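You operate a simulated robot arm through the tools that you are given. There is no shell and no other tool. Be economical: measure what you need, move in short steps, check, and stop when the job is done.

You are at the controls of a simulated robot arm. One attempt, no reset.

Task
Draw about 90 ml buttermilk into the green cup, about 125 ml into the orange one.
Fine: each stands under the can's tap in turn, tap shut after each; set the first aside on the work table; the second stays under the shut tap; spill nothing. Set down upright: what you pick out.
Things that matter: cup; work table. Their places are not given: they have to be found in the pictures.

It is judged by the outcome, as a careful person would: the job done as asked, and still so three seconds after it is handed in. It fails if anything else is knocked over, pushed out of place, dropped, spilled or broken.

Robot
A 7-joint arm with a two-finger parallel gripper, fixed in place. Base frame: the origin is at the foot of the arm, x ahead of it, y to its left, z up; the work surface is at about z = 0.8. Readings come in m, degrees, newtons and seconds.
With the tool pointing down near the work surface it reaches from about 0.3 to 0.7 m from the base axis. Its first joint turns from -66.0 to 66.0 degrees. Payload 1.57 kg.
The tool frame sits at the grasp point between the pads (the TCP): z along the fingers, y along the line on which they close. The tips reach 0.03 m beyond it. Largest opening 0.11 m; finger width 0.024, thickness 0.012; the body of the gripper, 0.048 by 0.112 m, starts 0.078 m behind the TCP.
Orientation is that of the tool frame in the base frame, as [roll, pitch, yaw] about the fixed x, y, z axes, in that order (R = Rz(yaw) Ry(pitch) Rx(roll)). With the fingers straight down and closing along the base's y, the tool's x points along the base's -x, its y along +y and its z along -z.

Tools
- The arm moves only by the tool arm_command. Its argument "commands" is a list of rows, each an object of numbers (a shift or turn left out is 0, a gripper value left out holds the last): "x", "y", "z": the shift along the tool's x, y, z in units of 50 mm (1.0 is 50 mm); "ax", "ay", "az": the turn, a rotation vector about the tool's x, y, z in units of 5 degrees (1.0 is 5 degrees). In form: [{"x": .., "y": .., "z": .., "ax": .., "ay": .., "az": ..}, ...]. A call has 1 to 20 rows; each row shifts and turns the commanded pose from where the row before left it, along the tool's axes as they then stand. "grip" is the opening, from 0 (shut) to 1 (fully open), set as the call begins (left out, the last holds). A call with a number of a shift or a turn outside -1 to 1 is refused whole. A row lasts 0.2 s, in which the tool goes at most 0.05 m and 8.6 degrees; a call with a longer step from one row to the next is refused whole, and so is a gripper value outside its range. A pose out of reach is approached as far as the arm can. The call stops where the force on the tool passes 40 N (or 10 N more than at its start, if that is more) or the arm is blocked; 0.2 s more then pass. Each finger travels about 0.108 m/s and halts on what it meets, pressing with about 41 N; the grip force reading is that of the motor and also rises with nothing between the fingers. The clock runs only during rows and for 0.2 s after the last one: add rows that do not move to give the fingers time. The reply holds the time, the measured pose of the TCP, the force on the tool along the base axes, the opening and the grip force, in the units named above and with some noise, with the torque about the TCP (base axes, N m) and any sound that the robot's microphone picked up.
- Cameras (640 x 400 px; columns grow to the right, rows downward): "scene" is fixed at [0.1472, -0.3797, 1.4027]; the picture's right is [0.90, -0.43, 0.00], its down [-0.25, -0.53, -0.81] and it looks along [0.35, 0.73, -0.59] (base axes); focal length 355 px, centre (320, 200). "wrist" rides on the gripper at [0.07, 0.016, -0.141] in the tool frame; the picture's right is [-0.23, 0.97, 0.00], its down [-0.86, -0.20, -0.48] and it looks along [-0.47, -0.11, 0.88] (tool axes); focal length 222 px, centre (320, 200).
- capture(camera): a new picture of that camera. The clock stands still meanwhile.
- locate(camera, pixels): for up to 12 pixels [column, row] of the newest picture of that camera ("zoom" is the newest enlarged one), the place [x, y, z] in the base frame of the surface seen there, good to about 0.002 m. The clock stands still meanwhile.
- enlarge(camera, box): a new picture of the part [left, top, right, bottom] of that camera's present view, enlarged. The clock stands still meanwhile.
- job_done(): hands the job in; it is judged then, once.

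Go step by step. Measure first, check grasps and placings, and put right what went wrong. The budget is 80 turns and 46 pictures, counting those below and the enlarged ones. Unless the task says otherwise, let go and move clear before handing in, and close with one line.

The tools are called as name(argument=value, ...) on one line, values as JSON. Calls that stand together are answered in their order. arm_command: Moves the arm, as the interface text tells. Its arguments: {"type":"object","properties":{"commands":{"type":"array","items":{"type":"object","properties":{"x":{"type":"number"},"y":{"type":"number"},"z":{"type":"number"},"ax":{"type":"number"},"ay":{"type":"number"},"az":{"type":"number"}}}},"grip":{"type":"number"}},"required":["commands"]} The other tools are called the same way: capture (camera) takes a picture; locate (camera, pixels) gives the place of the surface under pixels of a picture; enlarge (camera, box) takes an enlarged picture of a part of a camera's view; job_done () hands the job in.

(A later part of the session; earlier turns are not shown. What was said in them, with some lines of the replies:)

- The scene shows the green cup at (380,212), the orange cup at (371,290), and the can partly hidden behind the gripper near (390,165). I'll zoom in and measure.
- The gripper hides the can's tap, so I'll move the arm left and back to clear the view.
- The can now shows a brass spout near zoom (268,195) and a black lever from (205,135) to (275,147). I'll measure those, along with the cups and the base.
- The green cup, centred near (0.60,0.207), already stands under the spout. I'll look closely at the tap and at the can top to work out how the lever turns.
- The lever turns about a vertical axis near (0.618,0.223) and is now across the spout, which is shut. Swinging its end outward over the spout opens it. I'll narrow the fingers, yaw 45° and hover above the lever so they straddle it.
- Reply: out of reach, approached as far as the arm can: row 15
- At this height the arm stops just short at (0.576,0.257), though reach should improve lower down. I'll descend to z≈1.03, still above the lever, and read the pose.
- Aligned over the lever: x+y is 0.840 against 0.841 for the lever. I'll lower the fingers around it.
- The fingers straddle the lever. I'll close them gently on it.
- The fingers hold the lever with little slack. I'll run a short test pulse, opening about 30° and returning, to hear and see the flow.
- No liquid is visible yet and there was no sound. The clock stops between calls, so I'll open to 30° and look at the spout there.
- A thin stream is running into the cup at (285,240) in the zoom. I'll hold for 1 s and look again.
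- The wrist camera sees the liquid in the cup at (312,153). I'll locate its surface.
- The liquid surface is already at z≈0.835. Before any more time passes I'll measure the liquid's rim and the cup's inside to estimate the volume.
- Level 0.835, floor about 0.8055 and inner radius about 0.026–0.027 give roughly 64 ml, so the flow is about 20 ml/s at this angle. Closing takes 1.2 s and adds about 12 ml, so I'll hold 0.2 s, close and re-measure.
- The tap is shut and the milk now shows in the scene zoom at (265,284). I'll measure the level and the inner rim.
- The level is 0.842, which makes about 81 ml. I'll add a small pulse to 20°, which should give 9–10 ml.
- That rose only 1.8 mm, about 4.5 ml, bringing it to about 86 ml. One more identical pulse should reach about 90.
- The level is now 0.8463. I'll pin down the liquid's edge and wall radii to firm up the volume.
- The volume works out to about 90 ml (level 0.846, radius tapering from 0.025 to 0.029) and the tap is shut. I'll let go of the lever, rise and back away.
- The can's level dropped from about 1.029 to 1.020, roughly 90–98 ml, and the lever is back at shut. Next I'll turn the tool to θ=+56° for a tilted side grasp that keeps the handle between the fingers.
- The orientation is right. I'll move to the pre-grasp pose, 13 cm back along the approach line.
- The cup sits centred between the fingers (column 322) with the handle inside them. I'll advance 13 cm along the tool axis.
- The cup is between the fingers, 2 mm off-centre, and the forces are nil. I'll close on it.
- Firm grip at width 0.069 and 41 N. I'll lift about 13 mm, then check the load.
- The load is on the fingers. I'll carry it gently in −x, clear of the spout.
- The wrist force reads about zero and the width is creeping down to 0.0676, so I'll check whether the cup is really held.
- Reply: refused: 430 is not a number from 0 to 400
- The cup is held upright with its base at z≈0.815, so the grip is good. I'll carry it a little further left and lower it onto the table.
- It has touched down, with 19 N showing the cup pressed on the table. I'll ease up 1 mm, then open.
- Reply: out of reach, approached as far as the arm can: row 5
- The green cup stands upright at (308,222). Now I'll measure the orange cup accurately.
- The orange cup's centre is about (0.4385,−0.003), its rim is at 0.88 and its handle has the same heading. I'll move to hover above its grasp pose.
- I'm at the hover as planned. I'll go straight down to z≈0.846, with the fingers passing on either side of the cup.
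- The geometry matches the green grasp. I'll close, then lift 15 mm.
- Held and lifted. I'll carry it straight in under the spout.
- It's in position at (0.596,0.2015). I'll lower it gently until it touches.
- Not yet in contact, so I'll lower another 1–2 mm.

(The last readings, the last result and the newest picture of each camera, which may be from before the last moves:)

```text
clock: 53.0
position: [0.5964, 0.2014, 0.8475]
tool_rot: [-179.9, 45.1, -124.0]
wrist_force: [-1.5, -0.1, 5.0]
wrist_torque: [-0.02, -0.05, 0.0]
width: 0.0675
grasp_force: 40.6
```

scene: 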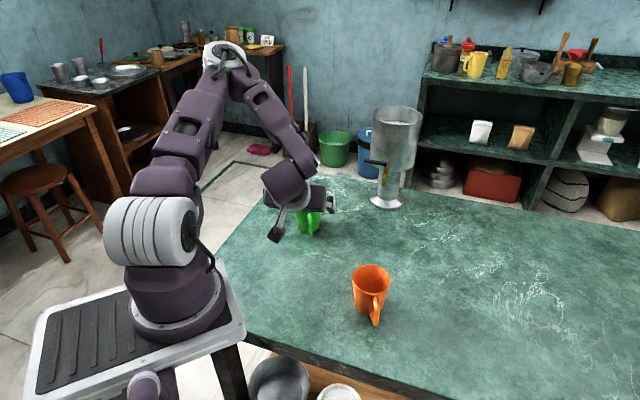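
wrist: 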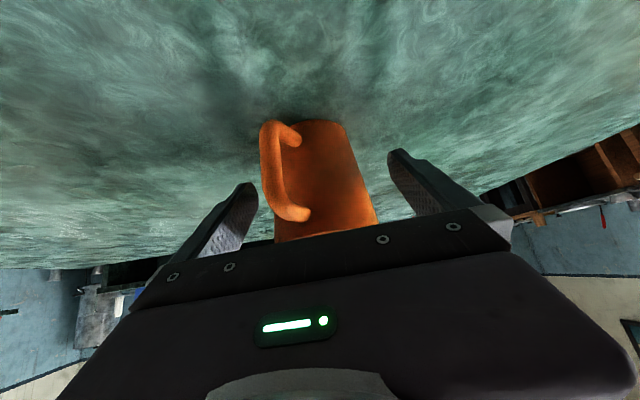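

Contact at 5 N. I'll release and back out along the approach line.

arm_command(commands=[{}, {}, {}, {}], grip=1)

arm_command(commands=[{"z": -0.2}, {"z": -0.5}, {"z": -0.7}, {"z": -0.7}, {"z": -0.7}, {"z": -0.7}, {}])

arm_command(commands=[{"ay": 1}, {"ay": 1}, {"ay": 1}, {"ay": 1}, {"ay": 1}, {"ay": 1}, {"ay": 1}, {"ay": 1}, {"ay": 1}, {}], grip=0.22)

capture(camera="scene")

```text
clock: 54.0
position: [0.5956, 0.1979, 0.8479]
tool_rot: [-180.0, 45.1, -124.0]
wrist_force: [-0.9, 0.3, 0.0]
wrist_torque: [0.01, 0.03, 0.0]
width: 0.11
grasp_force: 0.0
```

```text
clock: 55.6
position: [0.5228, 0.0968, 0.9698]
tool_rot: [-180.0, 45.0, -123.9]
wrist_force: [0.1, 0.5, 0.5]
wrist_torque: [0.02, 0.02, 0.03]
width: 0.1099
grasp_force: 0.1
```

```text
clock: 57.8
position: [0.5254, 0.0971, 0.9705]
tool_rot: [-179.9, -0.1, -124.1]
wrist_force: [-0.5, -0.8, 0.1]
wrist_torque: [0.0, -0.02, 0.01]
width: 0.0241
grasp_force: 0.1
```

```text
13 pictures are left
```

scene: 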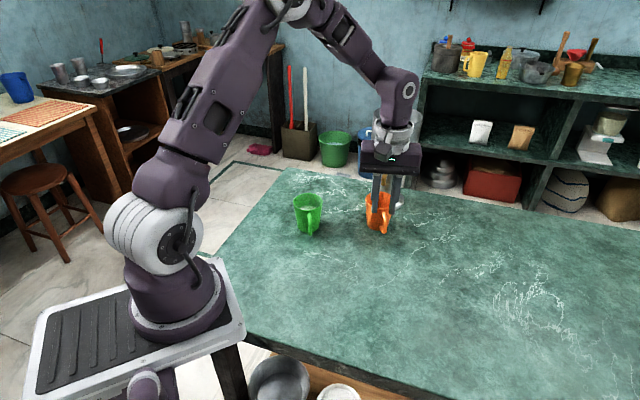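

Both cups stand upright. I'll raise the arm, back off and turn the tool back to the lever-straddling yaw.

arm_command(commands=[{"z": -0.7}, {"z": -0.7}, {"z": -0.7}, {"x": 0.096, "y": 0.74}, {"x": 0.096, "y": 0.74}, {"x": 0.096, "y": 0.74}, {"az": 1}, {"az": 1}, {"az": 1}, {"az": 1}, {"az": 1}, {"az": 1}, {"az": 1}, {"az": 1}, {"az": 1}, {"az": 1}, {"az": 1}, {"az": 1}, {"az": 1}, {"az": 1}])

arm_command(commands=[{"az": 1}, {"az": 1}, {"az": 1}, {"az": 1}, {"az": 1}, {"az": 1}, {"az": 0.2}, {}])

enlarge(camera="scene", box=[285, 140, 425, 240])

locate(camera="zoom", pixels=[[374, 275], [480, 285], [425, 240], [406, 300], [376, 180], [415, 195], [75, 275], [100, 285], [140, 280], [420, 225], [350, 100]])

```text
clock: 62.0
position: [0.4258, 0.1477, 1.0761]
tool_rot: [180.0, 0.1, 165.9]
wrist_force: [0.4, 0.4, -0.5]
wrist_torque: [0.03, 0.0, 0.0]
width: 0.0241
grasp_force: 0.0
```

```text
clock: 63.8
position: [0.4251, 0.1479, 1.0765]
tool_rot: [179.9, 0.0, 135.1]
wrist_force: [1.1, 0.9, 0.0]
wrist_torque: [-0.01, -0.01, 0.0]
width: 0.0243
grasp_force: 0.0
```

```text
4.00 times, centred on (355, 190) of scene
```

zoom: 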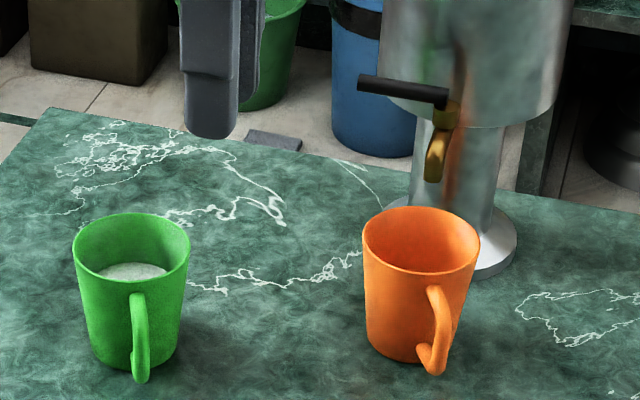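

```text
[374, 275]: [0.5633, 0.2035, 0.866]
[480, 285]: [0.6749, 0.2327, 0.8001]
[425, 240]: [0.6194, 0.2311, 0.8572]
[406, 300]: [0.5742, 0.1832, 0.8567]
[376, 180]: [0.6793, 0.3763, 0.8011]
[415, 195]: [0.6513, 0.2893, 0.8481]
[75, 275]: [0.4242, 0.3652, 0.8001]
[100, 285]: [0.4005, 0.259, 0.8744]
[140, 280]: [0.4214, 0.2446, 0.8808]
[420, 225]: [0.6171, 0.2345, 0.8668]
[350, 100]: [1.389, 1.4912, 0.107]
```

The orange cup stands under the spout, which is about 7 mm off the cup's axis and well inside the rim. Since locating is free, I'll refine the green level and both cups' geometry.

locate(camera="zoom", pixels=[[99, 271], [110, 266], [133, 263], [155, 266], [166, 271], [130, 272], [75, 248], [188, 250], [133, 213], [112, 277], [125, 250], [150, 250]])

locate(camera="zoom", pixels=[[363, 240], [479, 252], [425, 208], [400, 267], [433, 178], [92, 350], [120, 368], [175, 350], [370, 340], [400, 360], [450, 345]])

```text
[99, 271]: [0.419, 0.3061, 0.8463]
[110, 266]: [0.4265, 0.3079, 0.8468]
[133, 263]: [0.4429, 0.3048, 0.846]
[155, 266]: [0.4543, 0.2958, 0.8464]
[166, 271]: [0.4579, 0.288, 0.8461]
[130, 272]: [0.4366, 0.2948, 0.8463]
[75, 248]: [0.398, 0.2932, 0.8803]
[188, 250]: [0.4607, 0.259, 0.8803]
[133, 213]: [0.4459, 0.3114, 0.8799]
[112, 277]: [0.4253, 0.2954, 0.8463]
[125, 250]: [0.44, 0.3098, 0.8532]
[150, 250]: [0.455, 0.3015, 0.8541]
```

```text
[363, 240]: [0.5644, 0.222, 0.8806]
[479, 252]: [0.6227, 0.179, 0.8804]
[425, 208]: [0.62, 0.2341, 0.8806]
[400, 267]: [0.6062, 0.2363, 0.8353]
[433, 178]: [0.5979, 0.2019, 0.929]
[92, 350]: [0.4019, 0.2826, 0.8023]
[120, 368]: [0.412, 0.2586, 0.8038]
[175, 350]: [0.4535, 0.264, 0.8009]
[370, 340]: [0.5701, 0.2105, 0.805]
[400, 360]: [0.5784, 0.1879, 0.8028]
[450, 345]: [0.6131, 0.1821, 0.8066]
```

The green cup holds roughly 95–100 ml by this fit. I'll return to the lever now and use the wrist view from there to measure the empty orange cup's floor for calibration.

arm_command(commands=[{"x": -0.157, "y": 0.76, "z": 0.186}, {"x": -0.157, "y": 0.76, "z": 0.186}, {"x": -0.157, "y": 0.76, "z": 0.186}, {"x": -0.157, "y": 0.76, "z": 0.186}, {"x": -0.157, "y": 0.76, "z": 0.186}, {}, {}])

enlarge(camera="wrist", box=[265, 110, 365, 210])

```text
clock: 65.4
position: [0.5885, 0.2524, 1.0306]
tool_rot: [179.9, 0.0, 135.0]
wrist_force: [0.9, 0.8, 0.7]
wrist_torque: [0.02, 0.03, -0.02]
width: 0.0243
grasp_force: 0.0
```

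```text
4.00 times, centred on (315, 160) of wrist
```

zoom: 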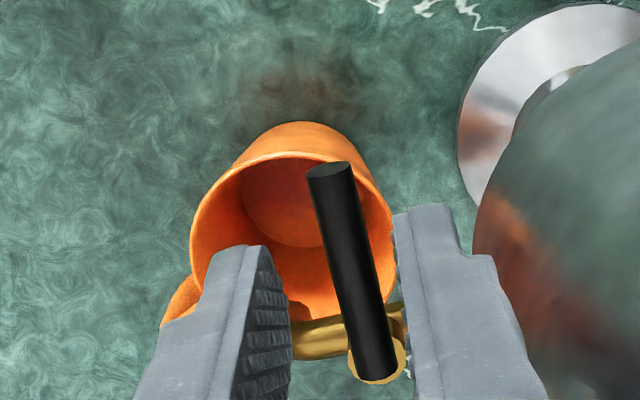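

This view shows the orange cup's floor, with its edge arc from (241,190) to (290,245). I'll measure it.

locate(camera="zoom", pixels=[[280, 200], [270, 180], [300, 225], [260, 210], [243, 195], [246, 215], [258, 232], [275, 243], [295, 246], [310, 246], [300, 170], [318, 240]])

locate(camera="zoom", pixels=[[193, 235], [240, 165], [300, 152], [385, 215], [340, 180], [370, 370], [345, 260], [300, 340], [225, 235], [280, 280], [215, 215], [290, 265]])

```text
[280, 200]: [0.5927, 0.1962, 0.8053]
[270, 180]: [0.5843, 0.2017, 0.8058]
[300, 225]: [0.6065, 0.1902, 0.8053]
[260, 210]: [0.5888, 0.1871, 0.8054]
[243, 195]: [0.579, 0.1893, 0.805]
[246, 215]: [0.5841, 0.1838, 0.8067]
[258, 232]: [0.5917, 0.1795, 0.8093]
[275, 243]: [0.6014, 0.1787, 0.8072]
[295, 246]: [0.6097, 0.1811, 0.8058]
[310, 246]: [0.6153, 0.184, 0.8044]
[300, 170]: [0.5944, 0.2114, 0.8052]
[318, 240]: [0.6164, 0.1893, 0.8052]
```

```text
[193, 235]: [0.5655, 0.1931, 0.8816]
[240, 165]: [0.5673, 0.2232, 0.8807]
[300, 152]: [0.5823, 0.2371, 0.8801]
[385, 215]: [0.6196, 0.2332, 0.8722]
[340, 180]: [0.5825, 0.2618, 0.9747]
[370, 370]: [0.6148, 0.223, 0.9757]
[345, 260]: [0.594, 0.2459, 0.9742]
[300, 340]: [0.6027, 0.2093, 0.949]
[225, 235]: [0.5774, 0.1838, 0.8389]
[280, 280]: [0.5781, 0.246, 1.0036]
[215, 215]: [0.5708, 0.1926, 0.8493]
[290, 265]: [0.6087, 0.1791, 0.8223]
```

The orange floor is at z 0.8053 with radius 0.0254 and a wall slope of about 0.12. So 125 ml corresponds to a level of about 0.854, and green comes to about 95–100 ml. I'll lower onto the lever and take it.

arm_command(commands=[{"x": 0.035, "z": 0.365}, {"x": 0.035, "z": 0.365}, {}])

arm_command(commands=[{}, {}], grip=0.12)

```text
clock: 66.2
position: [0.5853, 0.2558, 0.9926]
tool_rot: [-180.0, -0.1, 135.0]
wrist_force: [0.6, -0.4, 0.2]
wrist_torque: [0.01, -0.01, -0.01]
width: 0.0241
grasp_force: 0.1
```

```text
clock: 66.8
position: [0.5861, 0.2564, 0.9922]
tool_rot: [-179.9, 0.0, 134.9]
wrist_force: [0.2, 0.5, 0.0]
wrist_torque: [-0.02, 0.0, -0.01]
width: 0.0133
grasp_force: 0.1
```

The lever is straddled. I'll open to 30° as before, hold about 2 s and then look.

arm_command(commands=[{"x": -0.0034, "y": -0.0778, "az": -1}, {"x": -0.0034, "y": -0.0778, "az": -1}, {"x": -0.0034, "y": -0.0778, "az": -1}, {"x": -0.0034, "y": -0.0778, "az": -1}, {"x": -0.0034, "y": -0.0778, "az": -1}, {"x": -0.0034, "y": -0.0778, "az": -1}, {}, {}, {}, {}, {}, {}, {}, {}, {}])

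enlarge(camera="scene", box=[350, 150, 430, 240])

enlarge(camera="wrist", box=[255, 130, 345, 200])

locate(camera="zoom", pixels=[[300, 200], [320, 170], [340, 160], [400, 160], [440, 170], [330, 210]])

```text
clock: 70.0
position: [0.5752, 0.2357, 0.9933]
tool_rot: [-180.0, 0.1, 165.0]
wrist_force: [-0.8, 0.4, 1.0]
wrist_torque: [0.01, 0.02, -0.02]
width: 0.0132
grasp_force: 0.1
```

```text
4.44 times, centred on (390, 195) of scene
```

zoom: 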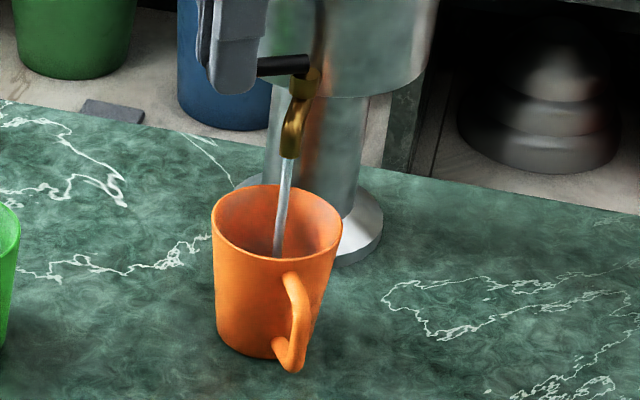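

```text
5.71 times, centred on (300, 165) of wrist
```

zoom: 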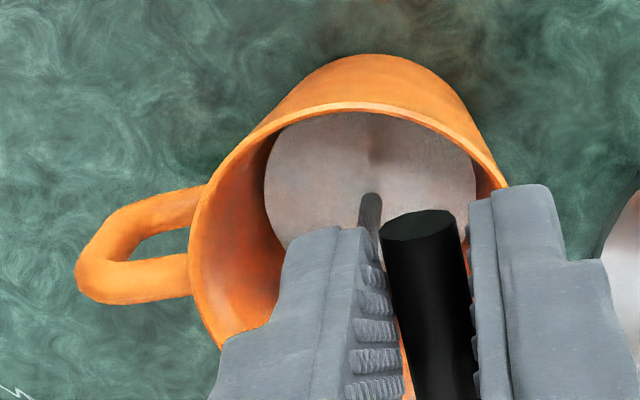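

```text
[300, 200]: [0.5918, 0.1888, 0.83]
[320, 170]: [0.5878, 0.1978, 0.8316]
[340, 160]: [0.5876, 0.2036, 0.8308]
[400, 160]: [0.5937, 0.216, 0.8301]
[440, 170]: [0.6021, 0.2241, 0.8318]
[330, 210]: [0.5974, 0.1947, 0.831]
```

The level is 0.831, about 59 ml at about 22.6 ml/s. I'll hold another 1.8 s and then close, aiming for about 115 before trimming.

arm_command(commands=[{}, {}, {}, {}, {}, {}, {}, {}, {}, {"x": -0.0034, "y": 0.0778, "az": 1}, {"x": -0.0034, "y": 0.0778, "az": 1}, {"x": -0.0034, "y": 0.0778, "az": 1}, {"x": -0.0034, "y": 0.0778, "az": 1}, {"x": -0.0034, "y": 0.0778, "az": 1}, {"x": -0.0034, "y": 0.0778, "az": 1}, {"y": 0.05}])

enlarge(camera="scene", box=[360, 170, 410, 230])

locate(camera="zoom", pixels=[[300, 215], [280, 210], [320, 220], [260, 210], [300, 225], [310, 210]])

```text
clock: 73.4
position: [0.587, 0.2593, 0.9931]
tool_rot: [-179.8, 0.0, 134.9]
wrist_force: [-2.8, -3.2, -2.2]
wrist_torque: [-0.1, 0.04, -0.03]
width: 0.0174
grasp_force: 2.4
```

```text
6.67 times, centred on (385, 200) of scene
```

zoom: 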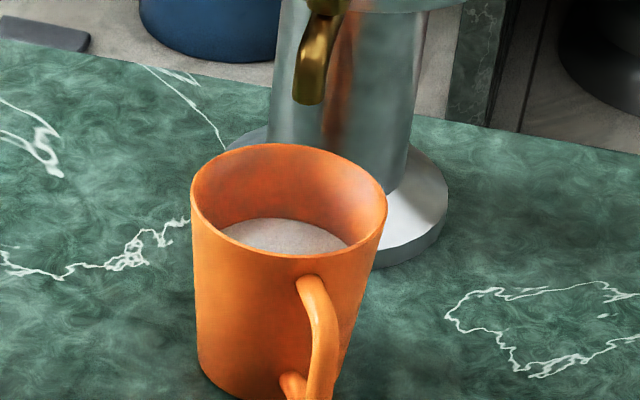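

```text
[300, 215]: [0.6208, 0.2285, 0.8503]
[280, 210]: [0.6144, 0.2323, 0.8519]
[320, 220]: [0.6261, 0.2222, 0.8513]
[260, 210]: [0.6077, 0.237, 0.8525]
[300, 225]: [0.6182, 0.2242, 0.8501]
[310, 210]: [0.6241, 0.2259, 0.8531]
```

Shut. The milk now shows at (285,235) in the zoom; I'll measure its interior and edge.

locate(camera="zoom", pixels=[[280, 235], [300, 240], [260, 235], [320, 240], [285, 228], [228, 230], [245, 221], [285, 219], [320, 227], [343, 242], [300, 245], [270, 240]])

```text
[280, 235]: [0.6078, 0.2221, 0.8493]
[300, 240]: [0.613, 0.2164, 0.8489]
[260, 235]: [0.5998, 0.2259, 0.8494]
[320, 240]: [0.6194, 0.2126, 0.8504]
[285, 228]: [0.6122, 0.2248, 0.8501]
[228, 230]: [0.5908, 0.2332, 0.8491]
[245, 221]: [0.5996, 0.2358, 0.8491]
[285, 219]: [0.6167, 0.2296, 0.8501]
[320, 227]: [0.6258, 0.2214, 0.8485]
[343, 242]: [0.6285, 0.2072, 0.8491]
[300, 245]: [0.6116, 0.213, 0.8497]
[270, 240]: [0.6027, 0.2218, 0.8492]
```

The level is 0.8495, about 105–112 ml. As an independent check I'll measure the can's level now.

enlarge(camera="scene", box=[365, 95, 425, 140])

locate(camera="zoom", pixels=[[330, 250], [360, 250], [390, 255], [340, 240], [420, 255], [350, 245], [375, 245], [330, 150], [430, 130], [500, 170]])

```text
8.89 times, centred on (395, 118) of scene
```

zoom: 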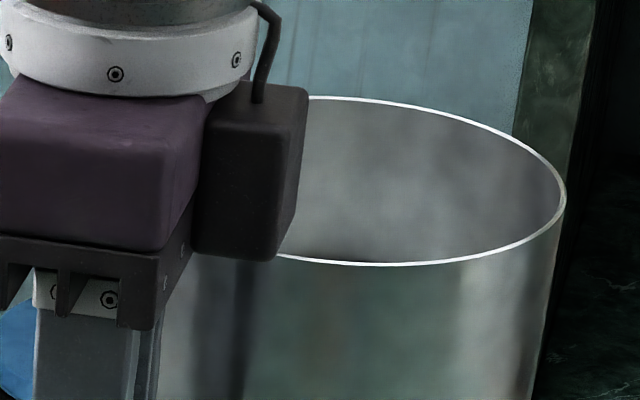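

```text
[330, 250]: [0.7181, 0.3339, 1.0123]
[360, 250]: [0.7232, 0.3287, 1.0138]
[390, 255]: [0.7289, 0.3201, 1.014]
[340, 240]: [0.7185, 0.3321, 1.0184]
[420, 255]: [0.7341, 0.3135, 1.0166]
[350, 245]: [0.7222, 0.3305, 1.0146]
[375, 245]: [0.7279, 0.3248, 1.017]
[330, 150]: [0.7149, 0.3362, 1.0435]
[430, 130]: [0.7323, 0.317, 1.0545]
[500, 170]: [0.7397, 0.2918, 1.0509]
```

The can's milk surface is now hidden, but the levels agree with about 111 ml in the orange cup. A 25° pulse should add about 12–13 ml.

arm_command(commands=[{"y": -0.05}, {"x": -0.0034, "y": -0.0778, "az": -1}, {"x": -0.0034, "y": -0.0778, "az": -1}, {"x": -0.0034, "y": -0.0778, "az": -1}, {"x": -0.0034, "y": -0.0778, "az": -1}, {"x": -0.0034, "y": -0.0778, "az": -1}, {"x": -0.0034, "y": 0.0778, "az": 1}, {"x": -0.0034, "y": 0.0778, "az": 1}, {"x": -0.0034, "y": 0.0778, "az": 1}, {"x": -0.0034, "y": 0.0778, "az": 1}, {"x": -0.0034, "y": 0.0778, "az": 1}, {"y": 0.08}])

enlarge(camera="scene", box=[360, 170, 410, 230])

locate(camera="zoom", pixels=[[280, 235], [300, 240], [260, 235], [320, 240], [285, 228], [300, 245], [270, 240], [280, 225], [250, 225], [330, 235]])

```text
clock: 76.0
position: [0.5877, 0.2606, 0.9931]
tool_rot: [-179.9, 0.0, 135.0]
wrist_force: [-5.8, -4.3, -0.5]
wrist_torque: [-0.1, 0.09, -0.07]
width: 0.0191
grasp_force: 3.4
```

```text
6.67 times, centred on (385, 200) of scene
```

zoom: 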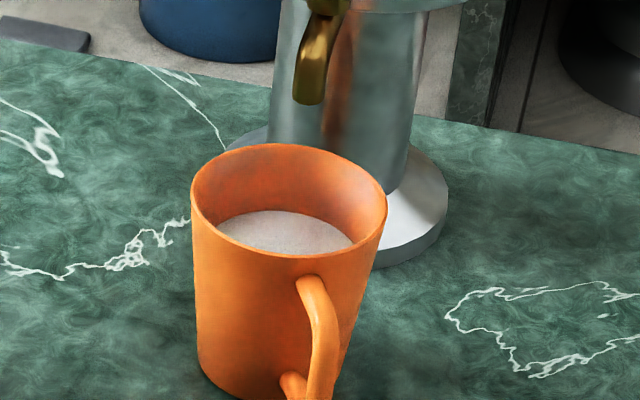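

```text
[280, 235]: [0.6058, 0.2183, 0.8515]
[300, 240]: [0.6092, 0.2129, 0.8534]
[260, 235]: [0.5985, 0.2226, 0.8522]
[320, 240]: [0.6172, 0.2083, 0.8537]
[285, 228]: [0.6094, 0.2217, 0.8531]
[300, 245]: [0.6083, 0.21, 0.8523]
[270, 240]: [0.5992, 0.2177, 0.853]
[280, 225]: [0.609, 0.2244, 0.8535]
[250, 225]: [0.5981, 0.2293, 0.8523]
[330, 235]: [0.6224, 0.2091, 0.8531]
```

The level is 0.8528, about 119–120 ml. One more 20° pulse adds about 5–6 ml.

arm_command(commands=[{"y": -0.08}, {"x": -0.0034, "y": -0.0778, "az": -1}, {"x": -0.0034, "y": -0.0778, "az": -1}, {"x": -0.0034, "y": -0.0778, "az": -1}, {"x": -0.0034, "y": -0.0778, "az": -1}, {"x": -0.0034, "y": 0.0778, "az": 1}, {"x": -0.0034, "y": 0.0778, "az": 1}, {"x": -0.0034, "y": 0.0778, "az": 1}, {"x": -0.0034, "y": 0.0778, "az": 1}, {"y": 0.08}])

enlarge(camera="scene", box=[360, 160, 410, 230])

locate(camera="zoom", pixels=[[280, 240], [300, 245], [260, 240], [320, 245], [285, 233], [300, 250], [270, 245], [280, 230], [250, 230]])

```text
clock: 78.2
position: [0.5895, 0.2584, 0.9925]
tool_rot: [-179.9, 0.0, 134.9]
wrist_force: [-5.6, -3.8, 1.5]
wrist_torque: [-0.11, 0.15, -0.07]
width: 0.0193
grasp_force: 3.0
```

```text
5.71 times, centred on (385, 195) of scene
```

zoom: 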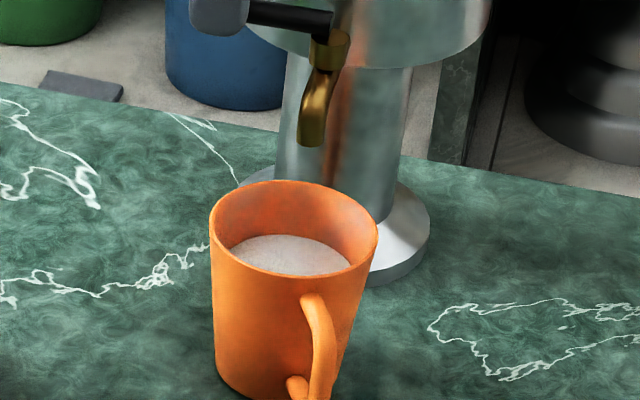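

```text
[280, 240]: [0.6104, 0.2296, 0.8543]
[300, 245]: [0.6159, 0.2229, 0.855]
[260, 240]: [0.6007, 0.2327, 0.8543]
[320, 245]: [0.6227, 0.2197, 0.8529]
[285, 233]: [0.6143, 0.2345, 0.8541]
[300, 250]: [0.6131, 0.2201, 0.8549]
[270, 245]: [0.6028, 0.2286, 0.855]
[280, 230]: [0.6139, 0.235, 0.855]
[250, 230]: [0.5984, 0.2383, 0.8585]
```

The level is 0.8545, about 125 ml, and the tap is shut. I'll let go of the lever, rise and move clear.

arm_command(commands=[{"y": -0.08}, {}, {"z": -0.4}, {"z": -0.6}, {"z": -0.6}, {"x": 0.118, "y": -0.825}, {"x": 0.118, "y": -0.825}, {"x": 0.118, "y": -0.825}, {"x": 0.118, "y": -0.825}, {"x": 0.118, "y": -0.825}, {"x": 0.118, "y": -0.825}, {}], grip=0.25)

enlarge(camera="scene", box=[270, 90, 450, 250])

```text
clock: 80.8
position: [0.3875, 0.1053, 1.0752]
tool_rot: [180.0, 0.1, 135.0]
wrist_force: [-0.3, -0.1, 0.7]
wrist_torque: [-0.02, 0.02, -0.02]
width: 0.0274
grasp_force: 0.1
```

```text
2.50 times, centred on (360, 170) of scene
```

zoom: 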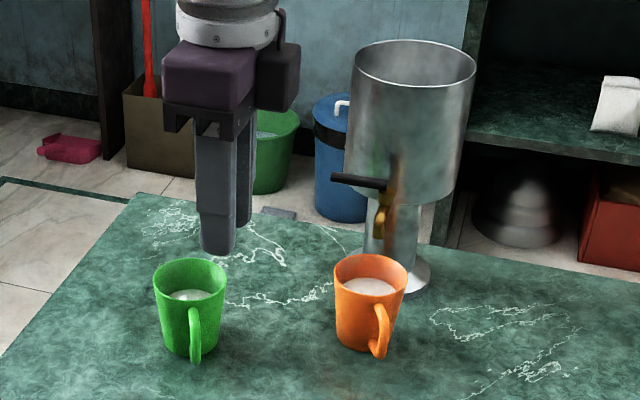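

Both cups stand upright, the lever is back at shut with no stream or spill visible, and the arm is clear. I'll hand in.

job_done()

```text
The job is handed in.
```

The job is handed in: the green cup, set aside on the work table, may be slightly over at about 95–100 ml by its level, against the 90 asked. The orange cup has about 125 ml and stands under the shut tap, and I saw no spills.
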